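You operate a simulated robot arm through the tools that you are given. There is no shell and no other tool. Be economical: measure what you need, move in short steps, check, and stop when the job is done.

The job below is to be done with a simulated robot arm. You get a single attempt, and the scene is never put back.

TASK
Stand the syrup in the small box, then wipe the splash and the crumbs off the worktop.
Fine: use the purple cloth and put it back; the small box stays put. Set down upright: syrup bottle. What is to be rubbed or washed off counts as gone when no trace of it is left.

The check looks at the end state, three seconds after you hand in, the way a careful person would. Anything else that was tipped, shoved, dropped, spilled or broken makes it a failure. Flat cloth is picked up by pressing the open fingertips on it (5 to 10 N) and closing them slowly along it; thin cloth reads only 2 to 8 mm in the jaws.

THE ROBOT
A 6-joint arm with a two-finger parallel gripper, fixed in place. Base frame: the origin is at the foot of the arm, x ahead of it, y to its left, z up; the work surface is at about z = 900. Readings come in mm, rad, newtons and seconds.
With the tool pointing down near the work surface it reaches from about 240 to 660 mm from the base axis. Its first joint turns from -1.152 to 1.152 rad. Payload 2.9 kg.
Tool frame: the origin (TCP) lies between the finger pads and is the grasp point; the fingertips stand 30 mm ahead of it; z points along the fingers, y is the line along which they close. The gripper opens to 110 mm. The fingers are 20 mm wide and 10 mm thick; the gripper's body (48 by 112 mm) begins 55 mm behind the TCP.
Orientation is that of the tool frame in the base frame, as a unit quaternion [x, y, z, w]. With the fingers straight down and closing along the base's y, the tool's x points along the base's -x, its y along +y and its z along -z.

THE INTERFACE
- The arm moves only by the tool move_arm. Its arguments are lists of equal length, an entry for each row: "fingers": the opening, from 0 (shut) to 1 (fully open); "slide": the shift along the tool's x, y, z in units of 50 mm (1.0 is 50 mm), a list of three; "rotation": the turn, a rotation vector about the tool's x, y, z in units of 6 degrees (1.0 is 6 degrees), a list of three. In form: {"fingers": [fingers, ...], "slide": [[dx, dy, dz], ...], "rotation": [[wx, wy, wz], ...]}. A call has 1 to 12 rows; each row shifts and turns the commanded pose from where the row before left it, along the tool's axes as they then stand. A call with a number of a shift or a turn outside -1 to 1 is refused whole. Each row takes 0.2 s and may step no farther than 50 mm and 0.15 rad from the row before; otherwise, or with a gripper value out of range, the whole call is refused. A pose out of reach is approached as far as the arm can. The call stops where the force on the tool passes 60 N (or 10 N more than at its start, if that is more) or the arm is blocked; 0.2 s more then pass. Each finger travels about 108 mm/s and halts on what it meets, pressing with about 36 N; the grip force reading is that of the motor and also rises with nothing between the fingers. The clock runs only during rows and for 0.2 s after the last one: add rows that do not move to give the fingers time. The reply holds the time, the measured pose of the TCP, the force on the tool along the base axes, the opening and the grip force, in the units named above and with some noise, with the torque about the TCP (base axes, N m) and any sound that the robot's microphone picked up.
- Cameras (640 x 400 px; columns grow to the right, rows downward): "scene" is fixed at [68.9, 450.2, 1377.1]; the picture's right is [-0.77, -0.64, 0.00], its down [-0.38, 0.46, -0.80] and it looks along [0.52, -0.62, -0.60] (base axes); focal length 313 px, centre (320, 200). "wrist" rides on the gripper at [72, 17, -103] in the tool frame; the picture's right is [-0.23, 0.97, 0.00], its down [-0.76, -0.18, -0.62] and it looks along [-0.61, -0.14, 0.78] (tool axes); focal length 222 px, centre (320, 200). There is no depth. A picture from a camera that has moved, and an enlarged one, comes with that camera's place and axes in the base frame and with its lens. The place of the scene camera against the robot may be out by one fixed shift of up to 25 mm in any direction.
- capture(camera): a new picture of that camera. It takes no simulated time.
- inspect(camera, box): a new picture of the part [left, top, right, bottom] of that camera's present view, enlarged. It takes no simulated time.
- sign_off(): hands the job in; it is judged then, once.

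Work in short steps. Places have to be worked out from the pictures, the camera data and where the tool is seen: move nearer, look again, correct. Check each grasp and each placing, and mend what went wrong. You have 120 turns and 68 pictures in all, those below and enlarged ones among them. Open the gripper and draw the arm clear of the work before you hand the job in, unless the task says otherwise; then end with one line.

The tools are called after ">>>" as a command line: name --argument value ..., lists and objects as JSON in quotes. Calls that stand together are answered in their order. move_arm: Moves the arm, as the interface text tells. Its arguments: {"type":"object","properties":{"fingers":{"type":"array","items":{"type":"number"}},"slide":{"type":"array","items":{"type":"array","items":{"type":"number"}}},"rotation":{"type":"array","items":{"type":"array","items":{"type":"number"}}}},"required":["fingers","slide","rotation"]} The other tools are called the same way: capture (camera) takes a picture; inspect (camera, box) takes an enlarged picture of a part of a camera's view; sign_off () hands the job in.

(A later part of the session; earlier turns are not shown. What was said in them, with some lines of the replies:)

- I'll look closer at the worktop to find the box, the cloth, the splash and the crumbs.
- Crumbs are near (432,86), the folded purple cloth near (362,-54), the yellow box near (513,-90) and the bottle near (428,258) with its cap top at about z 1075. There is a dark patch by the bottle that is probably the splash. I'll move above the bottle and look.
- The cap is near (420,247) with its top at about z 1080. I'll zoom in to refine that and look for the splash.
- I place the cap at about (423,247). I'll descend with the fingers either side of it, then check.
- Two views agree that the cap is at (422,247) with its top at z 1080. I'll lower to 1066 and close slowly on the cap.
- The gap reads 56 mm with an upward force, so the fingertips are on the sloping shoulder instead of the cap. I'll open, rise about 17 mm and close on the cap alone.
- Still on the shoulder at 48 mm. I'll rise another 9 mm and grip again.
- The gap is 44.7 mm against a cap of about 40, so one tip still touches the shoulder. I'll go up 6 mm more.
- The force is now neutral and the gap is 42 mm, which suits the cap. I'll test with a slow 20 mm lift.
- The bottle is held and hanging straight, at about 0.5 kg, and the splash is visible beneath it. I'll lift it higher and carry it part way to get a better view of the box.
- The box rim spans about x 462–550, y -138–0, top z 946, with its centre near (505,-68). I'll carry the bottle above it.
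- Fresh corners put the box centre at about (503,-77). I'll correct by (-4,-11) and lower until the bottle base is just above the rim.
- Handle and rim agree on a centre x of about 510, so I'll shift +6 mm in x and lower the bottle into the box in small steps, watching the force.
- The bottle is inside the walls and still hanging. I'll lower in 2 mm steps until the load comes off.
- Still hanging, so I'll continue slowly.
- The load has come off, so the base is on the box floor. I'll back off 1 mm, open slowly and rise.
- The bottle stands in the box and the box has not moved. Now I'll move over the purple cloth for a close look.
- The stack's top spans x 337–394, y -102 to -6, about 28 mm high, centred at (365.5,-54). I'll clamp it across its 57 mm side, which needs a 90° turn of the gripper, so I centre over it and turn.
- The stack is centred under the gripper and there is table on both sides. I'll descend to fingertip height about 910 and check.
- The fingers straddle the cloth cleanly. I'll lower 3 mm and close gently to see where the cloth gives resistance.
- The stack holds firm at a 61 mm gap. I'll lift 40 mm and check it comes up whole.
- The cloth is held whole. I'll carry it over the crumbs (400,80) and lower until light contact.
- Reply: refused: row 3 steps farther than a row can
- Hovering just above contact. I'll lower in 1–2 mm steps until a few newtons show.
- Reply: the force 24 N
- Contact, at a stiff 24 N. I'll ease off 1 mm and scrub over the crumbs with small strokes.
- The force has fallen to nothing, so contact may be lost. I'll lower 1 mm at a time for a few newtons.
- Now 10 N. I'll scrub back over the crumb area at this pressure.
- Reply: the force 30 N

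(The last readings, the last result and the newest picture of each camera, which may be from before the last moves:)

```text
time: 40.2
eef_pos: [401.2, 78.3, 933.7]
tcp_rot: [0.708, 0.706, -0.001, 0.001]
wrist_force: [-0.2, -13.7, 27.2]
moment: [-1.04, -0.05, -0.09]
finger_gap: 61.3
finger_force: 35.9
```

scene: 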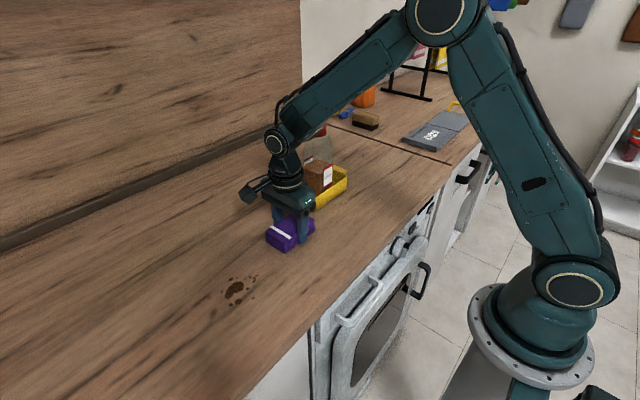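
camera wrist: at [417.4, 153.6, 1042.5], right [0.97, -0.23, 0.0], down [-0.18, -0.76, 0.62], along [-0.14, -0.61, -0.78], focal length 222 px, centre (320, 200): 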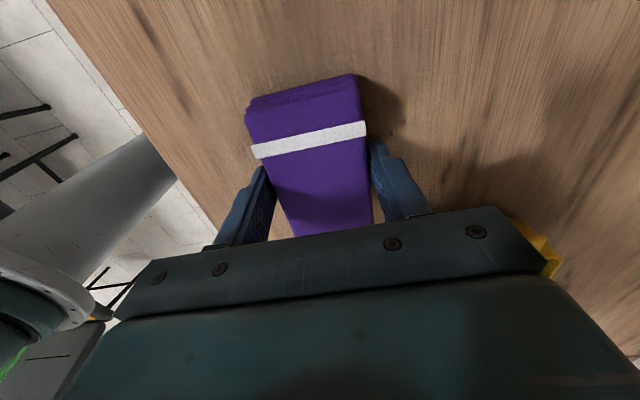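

I'll lift 30 mm, move toward the splash (405,250) and look at the crumb area.

>>> move_arm --fingers '[0.45, 0.45, 0.45, 0.45, 0.45, 0.45, 0.45]' --slide '[[0, 0, -0.3], [0, 0, -0.3], [0.8, 0, 0], [0.9, 0, 0], [0.9, 0, 0], [0.85, 0.08, 0], [0, 0, 0]]' --rotation '[[0, 0, 0], [0, 0, 0], [0, 0, 0], [0, 0, 0], [0, 0, 0], [0, 0, 0], [0, 0, 0]]'

>>> inspect --camera "scene" --box '[200, 170, 420, 310]'

>>> capture --camera "wrist"

```text
time: 41.8
eef_pos: [403.9, 254.6, 964.3]
tcp_rot: [0.707, 0.707, 0.001, 0.0]
wrist_force: [0.9, 0.5, 0.1]
moment: [0.0, 0.0, -0.02]
finger_gap: 61.1
finger_force: 36.0
```

```text
2.86 times, centred on (310, 240) of scene
camera zoom: at [68.9, 450.2, 1377.1], right [-0.77, -0.64, 0.0], down [-0.38, 0.46, -0.8], along [0.52, -0.62, -0.6], focal length 895 px, centre (349, 86)
```

zoom: 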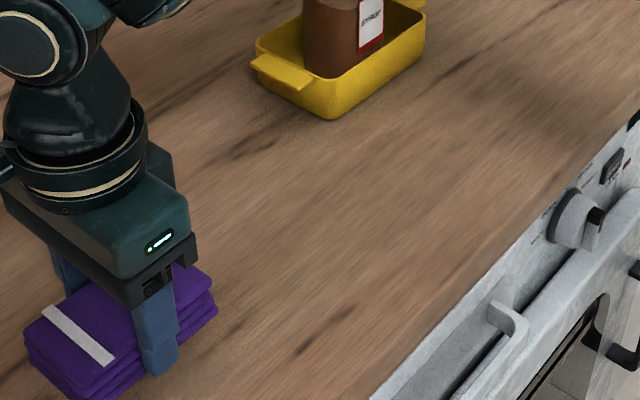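

```text
28 pictures are left
camera wrist: at [420.6, 327.5, 1067.7], right [0.97, -0.23, 0.0], down [-0.18, -0.76, 0.62], along [-0.14, -0.61, -0.78], focal length 222 px, centre (320, 200)
```

wrist: 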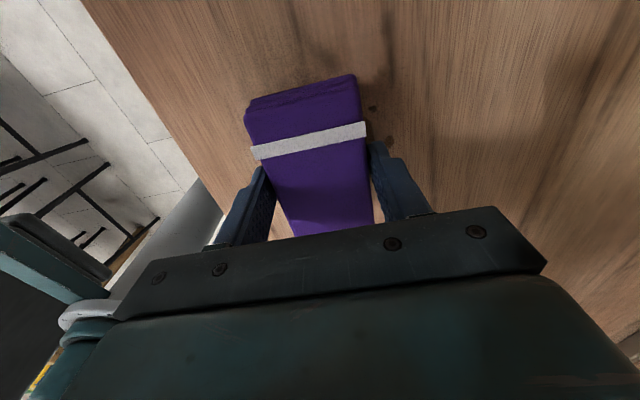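

The crumbs are gone. I'll lower onto the splash.

>>> move_arm --fingers '[0.45, 0.45, 0.45]' --slide '[[0, 0, 0.4], [0, 0, 0.18], [0, 0, 0]]' --rotation '[[0, 0, 0], [0, 0, 0], [0, 0, 0]]'

```text
time: 42.6
eef_pos: [404.6, 253.1, 935.2]
tcp_rot: [0.707, 0.707, 0.0, 0.0]
wrist_force: [0.1, -0.1, -0.4]
moment: [0.01, 0.02, -0.04]
finger_gap: 61.1
finger_force: 35.8
```

>>> move_arm --fingers '[0.45, 0.45]' --slide '[[0, 0, 0.025], [0, 0, 0]]' --rotation '[[0, 0, 0], [0, 0, 0]]'

```text
time: 43.2
eef_pos: [403.9, 252.7, 935.8]
tcp_rot: [0.707, 0.707, 0.0, 0.0]
wrist_force: [-1.3, -0.2, 7.8]
moment: [-0.42, 0.12, -0.06]
finger_gap: 61.2
finger_force: 36.5
```

At 8 N, I'll scrub across the splash area.

>>> move_arm --fingers '[0.45, 0.45, 0.45, 0.45, 0.45, 0.45, 0.45, 0.45, 0.45, 0.45, 0.45, 0.45]' --slide '[[0.6, 0, 0.005], [-0.6, 0, 0], [-0.7, 0, 0], [0.3, 0.4, 0], [0.4, 0, 0], [0.6, 0, 0], [0, 0.4, 0], [-0.6, 0, 0], [-0.7, 0, 0], [0, 0.4, 0], [0.7, 0, 0], [0.6, 0, 0]]' --rotation '[[0, 0, 0], [0, 0, 0], [0, 0, 0], [0, 0, 0], [0, 0, 0], [0, 0, 0], [0, 0, 0], [0, 0, 0], [0, 0, 0], [0, 0, 0], [0, 0, 0], [0, 0, 0]]'

>>> inspect --camera "scene" --box '[160, 180, 340, 320]'

```text
time: 45.8
eef_pos: [464.8, 282.7, 935.1]
tcp_rot: [0.708, 0.706, 0.001, 0.001]
wrist_force: [1.1, -8.1, 16.0]
moment: [-0.36, 0.16, 0.2]
finger_gap: 61.2
finger_force: 36.4
```

```text
2.86 times, centred on (250, 250) of scene
camera zoom: at [68.8, 449.8, 1377.2], right [-0.77, -0.64, 0.0], down [-0.38, 0.46, -0.8], along [0.52, -0.62, -0.6], focal length 895 px, centre (520, 57)
```

zoom: 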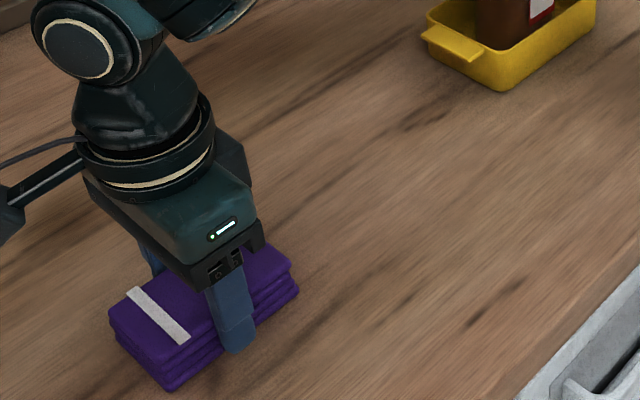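

The visible part is clean. I'll make one more pass back, then lift away and check the whole area.

>>> move_arm --fingers '[0.45, 0.45, 0.45, 0.45, 0.45, 0.45, 0.45, 0.45, 0.45, 0.45, 0.45]' --slide '[[-0.6, 0, 0], [-0.7, 0, 0], [0, -0.5, 0], [0.7, 0, 0], [0.6, 0, 0], [0, -0.6, 0], [-0.6, 0, 0], [-0.7, 0, 0], [0, 0, -0.4], [0, 0, -0.4], [0, 0, 0]]' --rotation '[[0, 0, 0], [0, 0, 0], [0, 0, 0], [0, 0, 0], [0, 0, 0], [0, 0, 0], [0, 0, 0], [0, 0, 0], [0, 0, 0], [0, 0, 0], [0, 0, 0]]'

>>> move_arm --fingers '[0.45, 0.45, 0.45, 0.45, 0.45, 0.45, 0.45]' --slide '[[-0.7, 0, 0], [-0.8, 0, 0], [-0.8, -0.2, 0], [-0.8, -0.3, 0], [-0.8, -0.25, 0], [-0.8, 0, 0], [0, 0, 0]]' --rotation '[[0, 0, 0], [0, 0, 0], [0, 0, 0], [0, 0, 0], [0, 0, 0], [0, 0, 0], [0, 0, 0]]'

>>> inspect --camera "scene" --box '[160, 200, 320, 330]'

>>> capture --camera "scene"

```text
time: 48.2
eef_pos: [409.7, 217.7, 976.1]
tcp_rot: [0.707, 0.707, 0.0, 0.0]
wrist_force: [0.0, 0.0, -0.4]
moment: [0.03, -0.03, 0.0]
finger_gap: 61.0
finger_force: 35.6
```

```text
time: 49.8
eef_pos: [371.3, -18.6, 973.9]
tcp_rot: [0.707, 0.707, 0.0, 0.0]
wrist_force: [0.4, -0.8, 0.0]
moment: [0.03, 0.0, 0.0]
finger_gap: 61.1
finger_force: 35.4
```

```text
3.08 times, centred on (240, 265) of scene
camera zoom: at [68.9, 450.1, 1377.1], right [-0.77, -0.64, 0.0], down [-0.38, 0.46, -0.8], along [0.52, -0.62, -0.6], focal length 964 px, centre (566, 0)
```

zoom: 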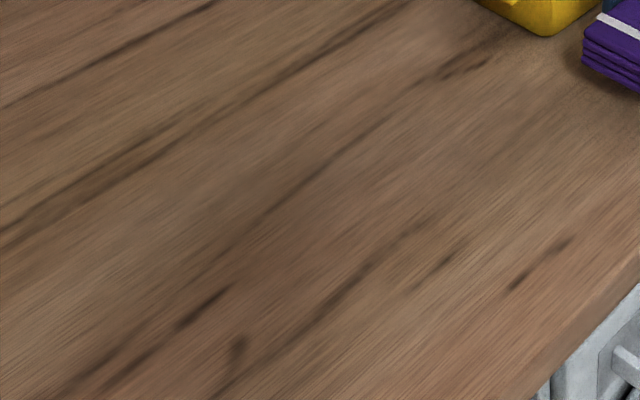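

```text
25 pictures are left
```

scene: 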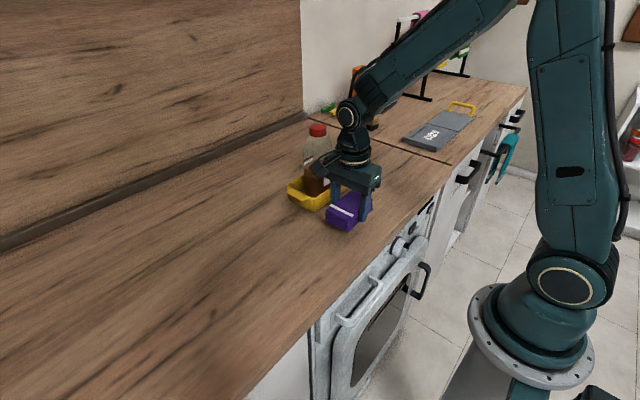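

The splash and crumbs are gone; the remaining dark mark is wood grain seen before. I'll return the cloth to (367,-54) and lower it.

>>> move_arm --fingers '[0.45, 0.45, 0.45, 0.45, 0.45]' --slide '[[-0.4, -0.09, 0], [-0.31, 0, 0], [0, 0, 0.4], [0, 0, 0.3], [0, 0, 0]]' --rotation '[[0, 0, 0], [0, 0, 0], [0, 0, 0], [0, 0, 0], [0, 0, 0]]'

```text
time: 51.0
eef_pos: [366.2, -53.7, 939.8]
tcp_rot: [0.707, 0.707, -0.001, 0.0]
wrist_force: [-0.4, -0.1, -1.0]
moment: [0.02, 0.0, 0.0]
finger_gap: 61.3
finger_force: 36.0
```

>>> move_arm --fingers '[0.45, 0.45, 0.45, 0.45]' --slide '[[0, 0, 0.04], [0, 0, 0.02], [0, 0, 0.02], [0, 0, 0]]' --rotation '[[0, 0, 0], [0, 0, 0], [0, 0, 0], [0, 0, 0]]'

>>> inspect --camera "scene" --box '[280, 120, 440, 260]'

```text
time: 52.0
eef_pos: [366.6, -53.2, 934.7]
tcp_rot: [0.707, 0.707, -0.001, 0.0]
wrist_force: [-0.8, -0.6, 0.7]
moment: [0.0, 0.02, 0.04]
finger_gap: 61.3
finger_force: 35.7
```

```text
2.86 times, centred on (360, 190) of scene
camera zoom: at [68.9, 450.2, 1377.1], right [-0.77, -0.64, 0.0], down [-0.38, 0.46, -0.8], along [0.52, -0.62, -0.6], focal length 895 px, centre (206, 229)
```

zoom: 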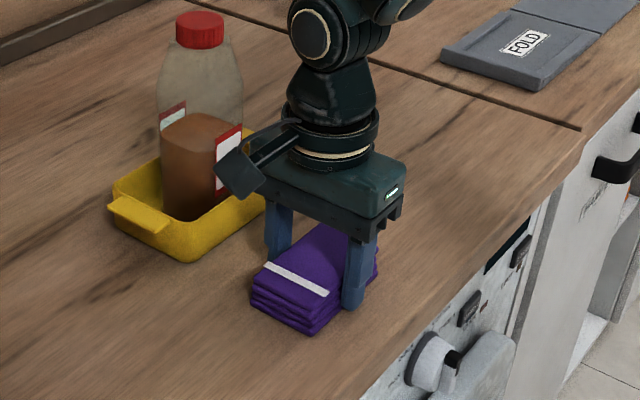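

The cloth matches its original place within a millimetre or so. I'll lower by a last millimetre, open and rise.

>>> move_arm --fingers '[0.45, 0.45, 0.6, 0.7, 0.85, 1, 1]' --slide '[[0, 0, 0.015], [0, 0, 0], [0, 0, 0], [0, 0, 0], [0, 0, 0], [0, 0, 0], [0, 0, 0]]' --rotation '[[0, 0, 0], [0, 0, 0], [0, 0, 0], [0, 0, 0], [0, 0, 0], [0, 0, 0], [0, 0, 0]]'

>>> move_arm --fingers '[1, 1, 1, 1, 1, 1, 1, 1, 1, 1]' --slide '[[0, 0, -0.4], [0, 0, -0.8], [0, 0, -0.9], [0, 0, -0.9], [0, 0, -0.9], [0, 0, -0.9], [0.9, 0, 0], [0.9, 0, 0], [0.9, 0, 0], [0.9, 0, 0]]' --rotation '[[0, 0, 0], [0, 0, 0], [0, 0, 0], [0, 0, 0], [0, 0, 0], [0, 0, 0], [0, 0, 0], [0, 0, 0], [0, 0, 0], [0, 0, 0]]'

>>> capture --camera "scene"

>>> capture --camera "wrist"

```text
time: 53.6
eef_pos: [367.6, -53.0, 933.3]
tcp_rot: [0.707, 0.707, 0.0, 0.0]
wrist_force: [0.3, 0.2, 0.0]
moment: [0.0, 0.02, -0.03]
finger_gap: 110.1
finger_force: 0.1
```

```text
time: 55.8
eef_pos: [366.7, 128.0, 1172.8]
tcp_rot: [0.707, 0.707, 0.0, 0.0]
wrist_force: [-0.1, 1.0, 0.4]
moment: [0.01, 0.04, -0.01]
finger_gap: 110.0
finger_force: 0.1
```

```text
23 pictures are left
```

scene: 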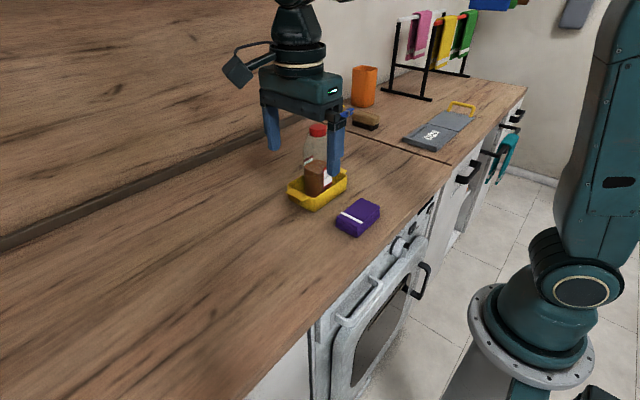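

```text
22 pictures are left
camera wrist: at [383.2, 200.6, 1275.3], right [0.97, -0.23, 0.0], down [-0.18, -0.76, 0.62], along [-0.14, -0.61, -0.78], focal length 222 px, centre (320, 200)
```

wrist: 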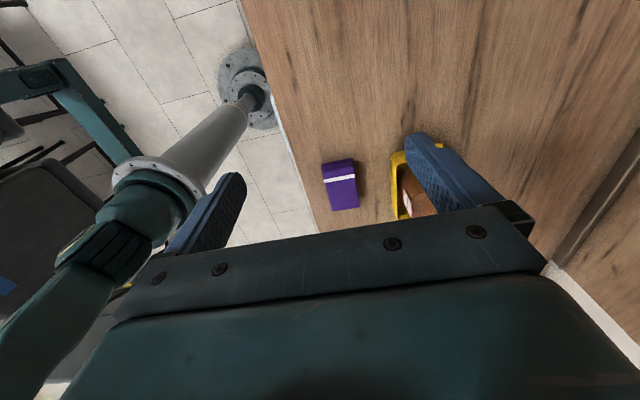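

The cloth is back and the bottle stands. I'll move back further and inspect the wiped area closely for leftover traces.

>>> move_arm --fingers '[1, 1, 1, 1]' --slide '[[0.9, 0, 0], [0.9, 0, 0], [0.9, 0, 0], [0, 0, 0]]' --rotation '[[0, 0, 0], [0, 0, 0], [0, 0, 0], [0, 0, 0]]'

>>> inspect --camera "wrist" --box '[260, 0, 440, 115]'

>>> inspect --camera "wrist" --box '[260, 90, 440, 205]'

>>> inspect --camera "scene" --box '[260, 100, 420, 250]'

```text
time: 56.8
eef_pos: [367.5, 260.5, 1173.2]
tcp_rot: [0.707, 0.708, 0.0, 0.001]
wrist_force: [-0.1, 0.2, 0.2]
moment: [-0.03, -0.01, 0.0]
finger_gap: 109.8
finger_force: 0.1
```

```text
3.48 times, centred on (350, 58) of wrist
camera zoom: at [383.3, 334.4, 1276.9], right [0.97, -0.23, 0.0], down [-0.18, -0.76, 0.62], along [-0.14, -0.61, -0.78], focal length 773 px, centre (216, 696)
```

zoom: 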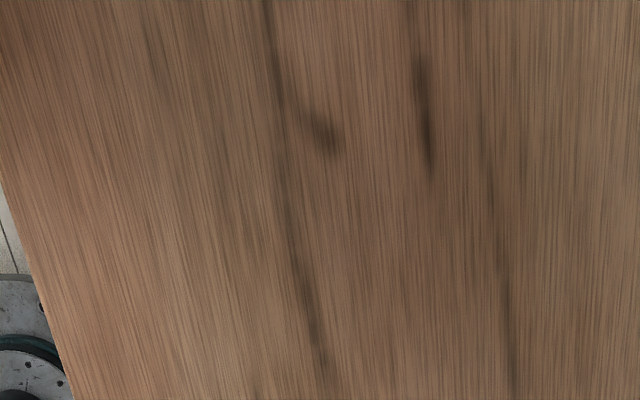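

```text
3.48 times, centred on (350, 148) of wrist
camera zoom: at [383.3, 334.4, 1276.9], right [0.97, -0.23, 0.0], down [-0.18, -0.76, 0.62], along [-0.14, -0.61, -0.78], focal length 773 px, centre (216, 383)
```

zoom: 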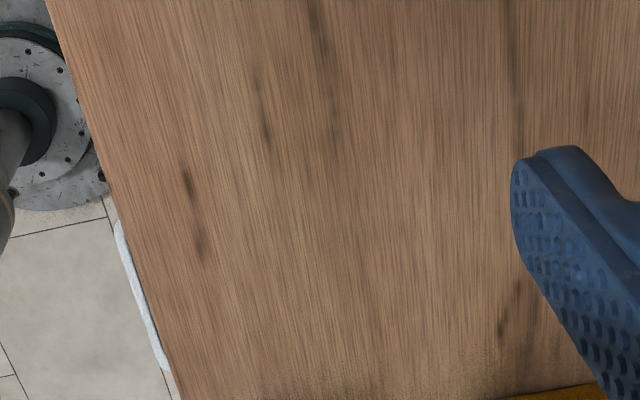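

```text
2.67 times, centred on (340, 175) of scene
camera zoom: at [68.9, 450.2, 1377.1], right [-0.77, -0.64, 0.0], down [-0.38, 0.46, -0.8], along [0.52, -0.62, -0.6], focal length 835 px, centre (267, 267)
```

zoom: 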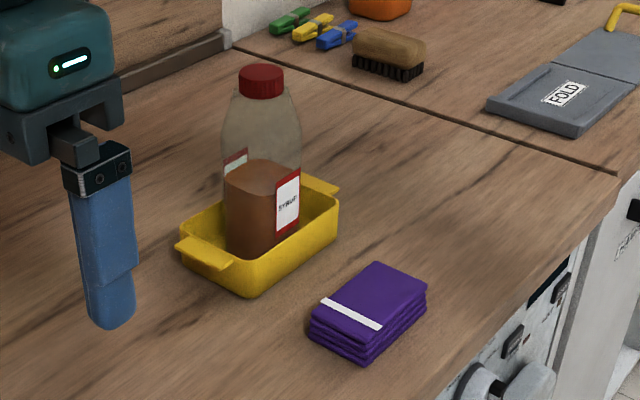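

The worktop shows only wood grain, the bottle stands upright in the unmoved box, and the cloth is back in place. The gripper is open and clear, so I'm handing in.

>>> sign_off

```text
The job is handed in.
```

The syrup stands upright in the small yellow box, which stayed put; the splash and crumbs are wiped off, and the purple cloth is back in its place.
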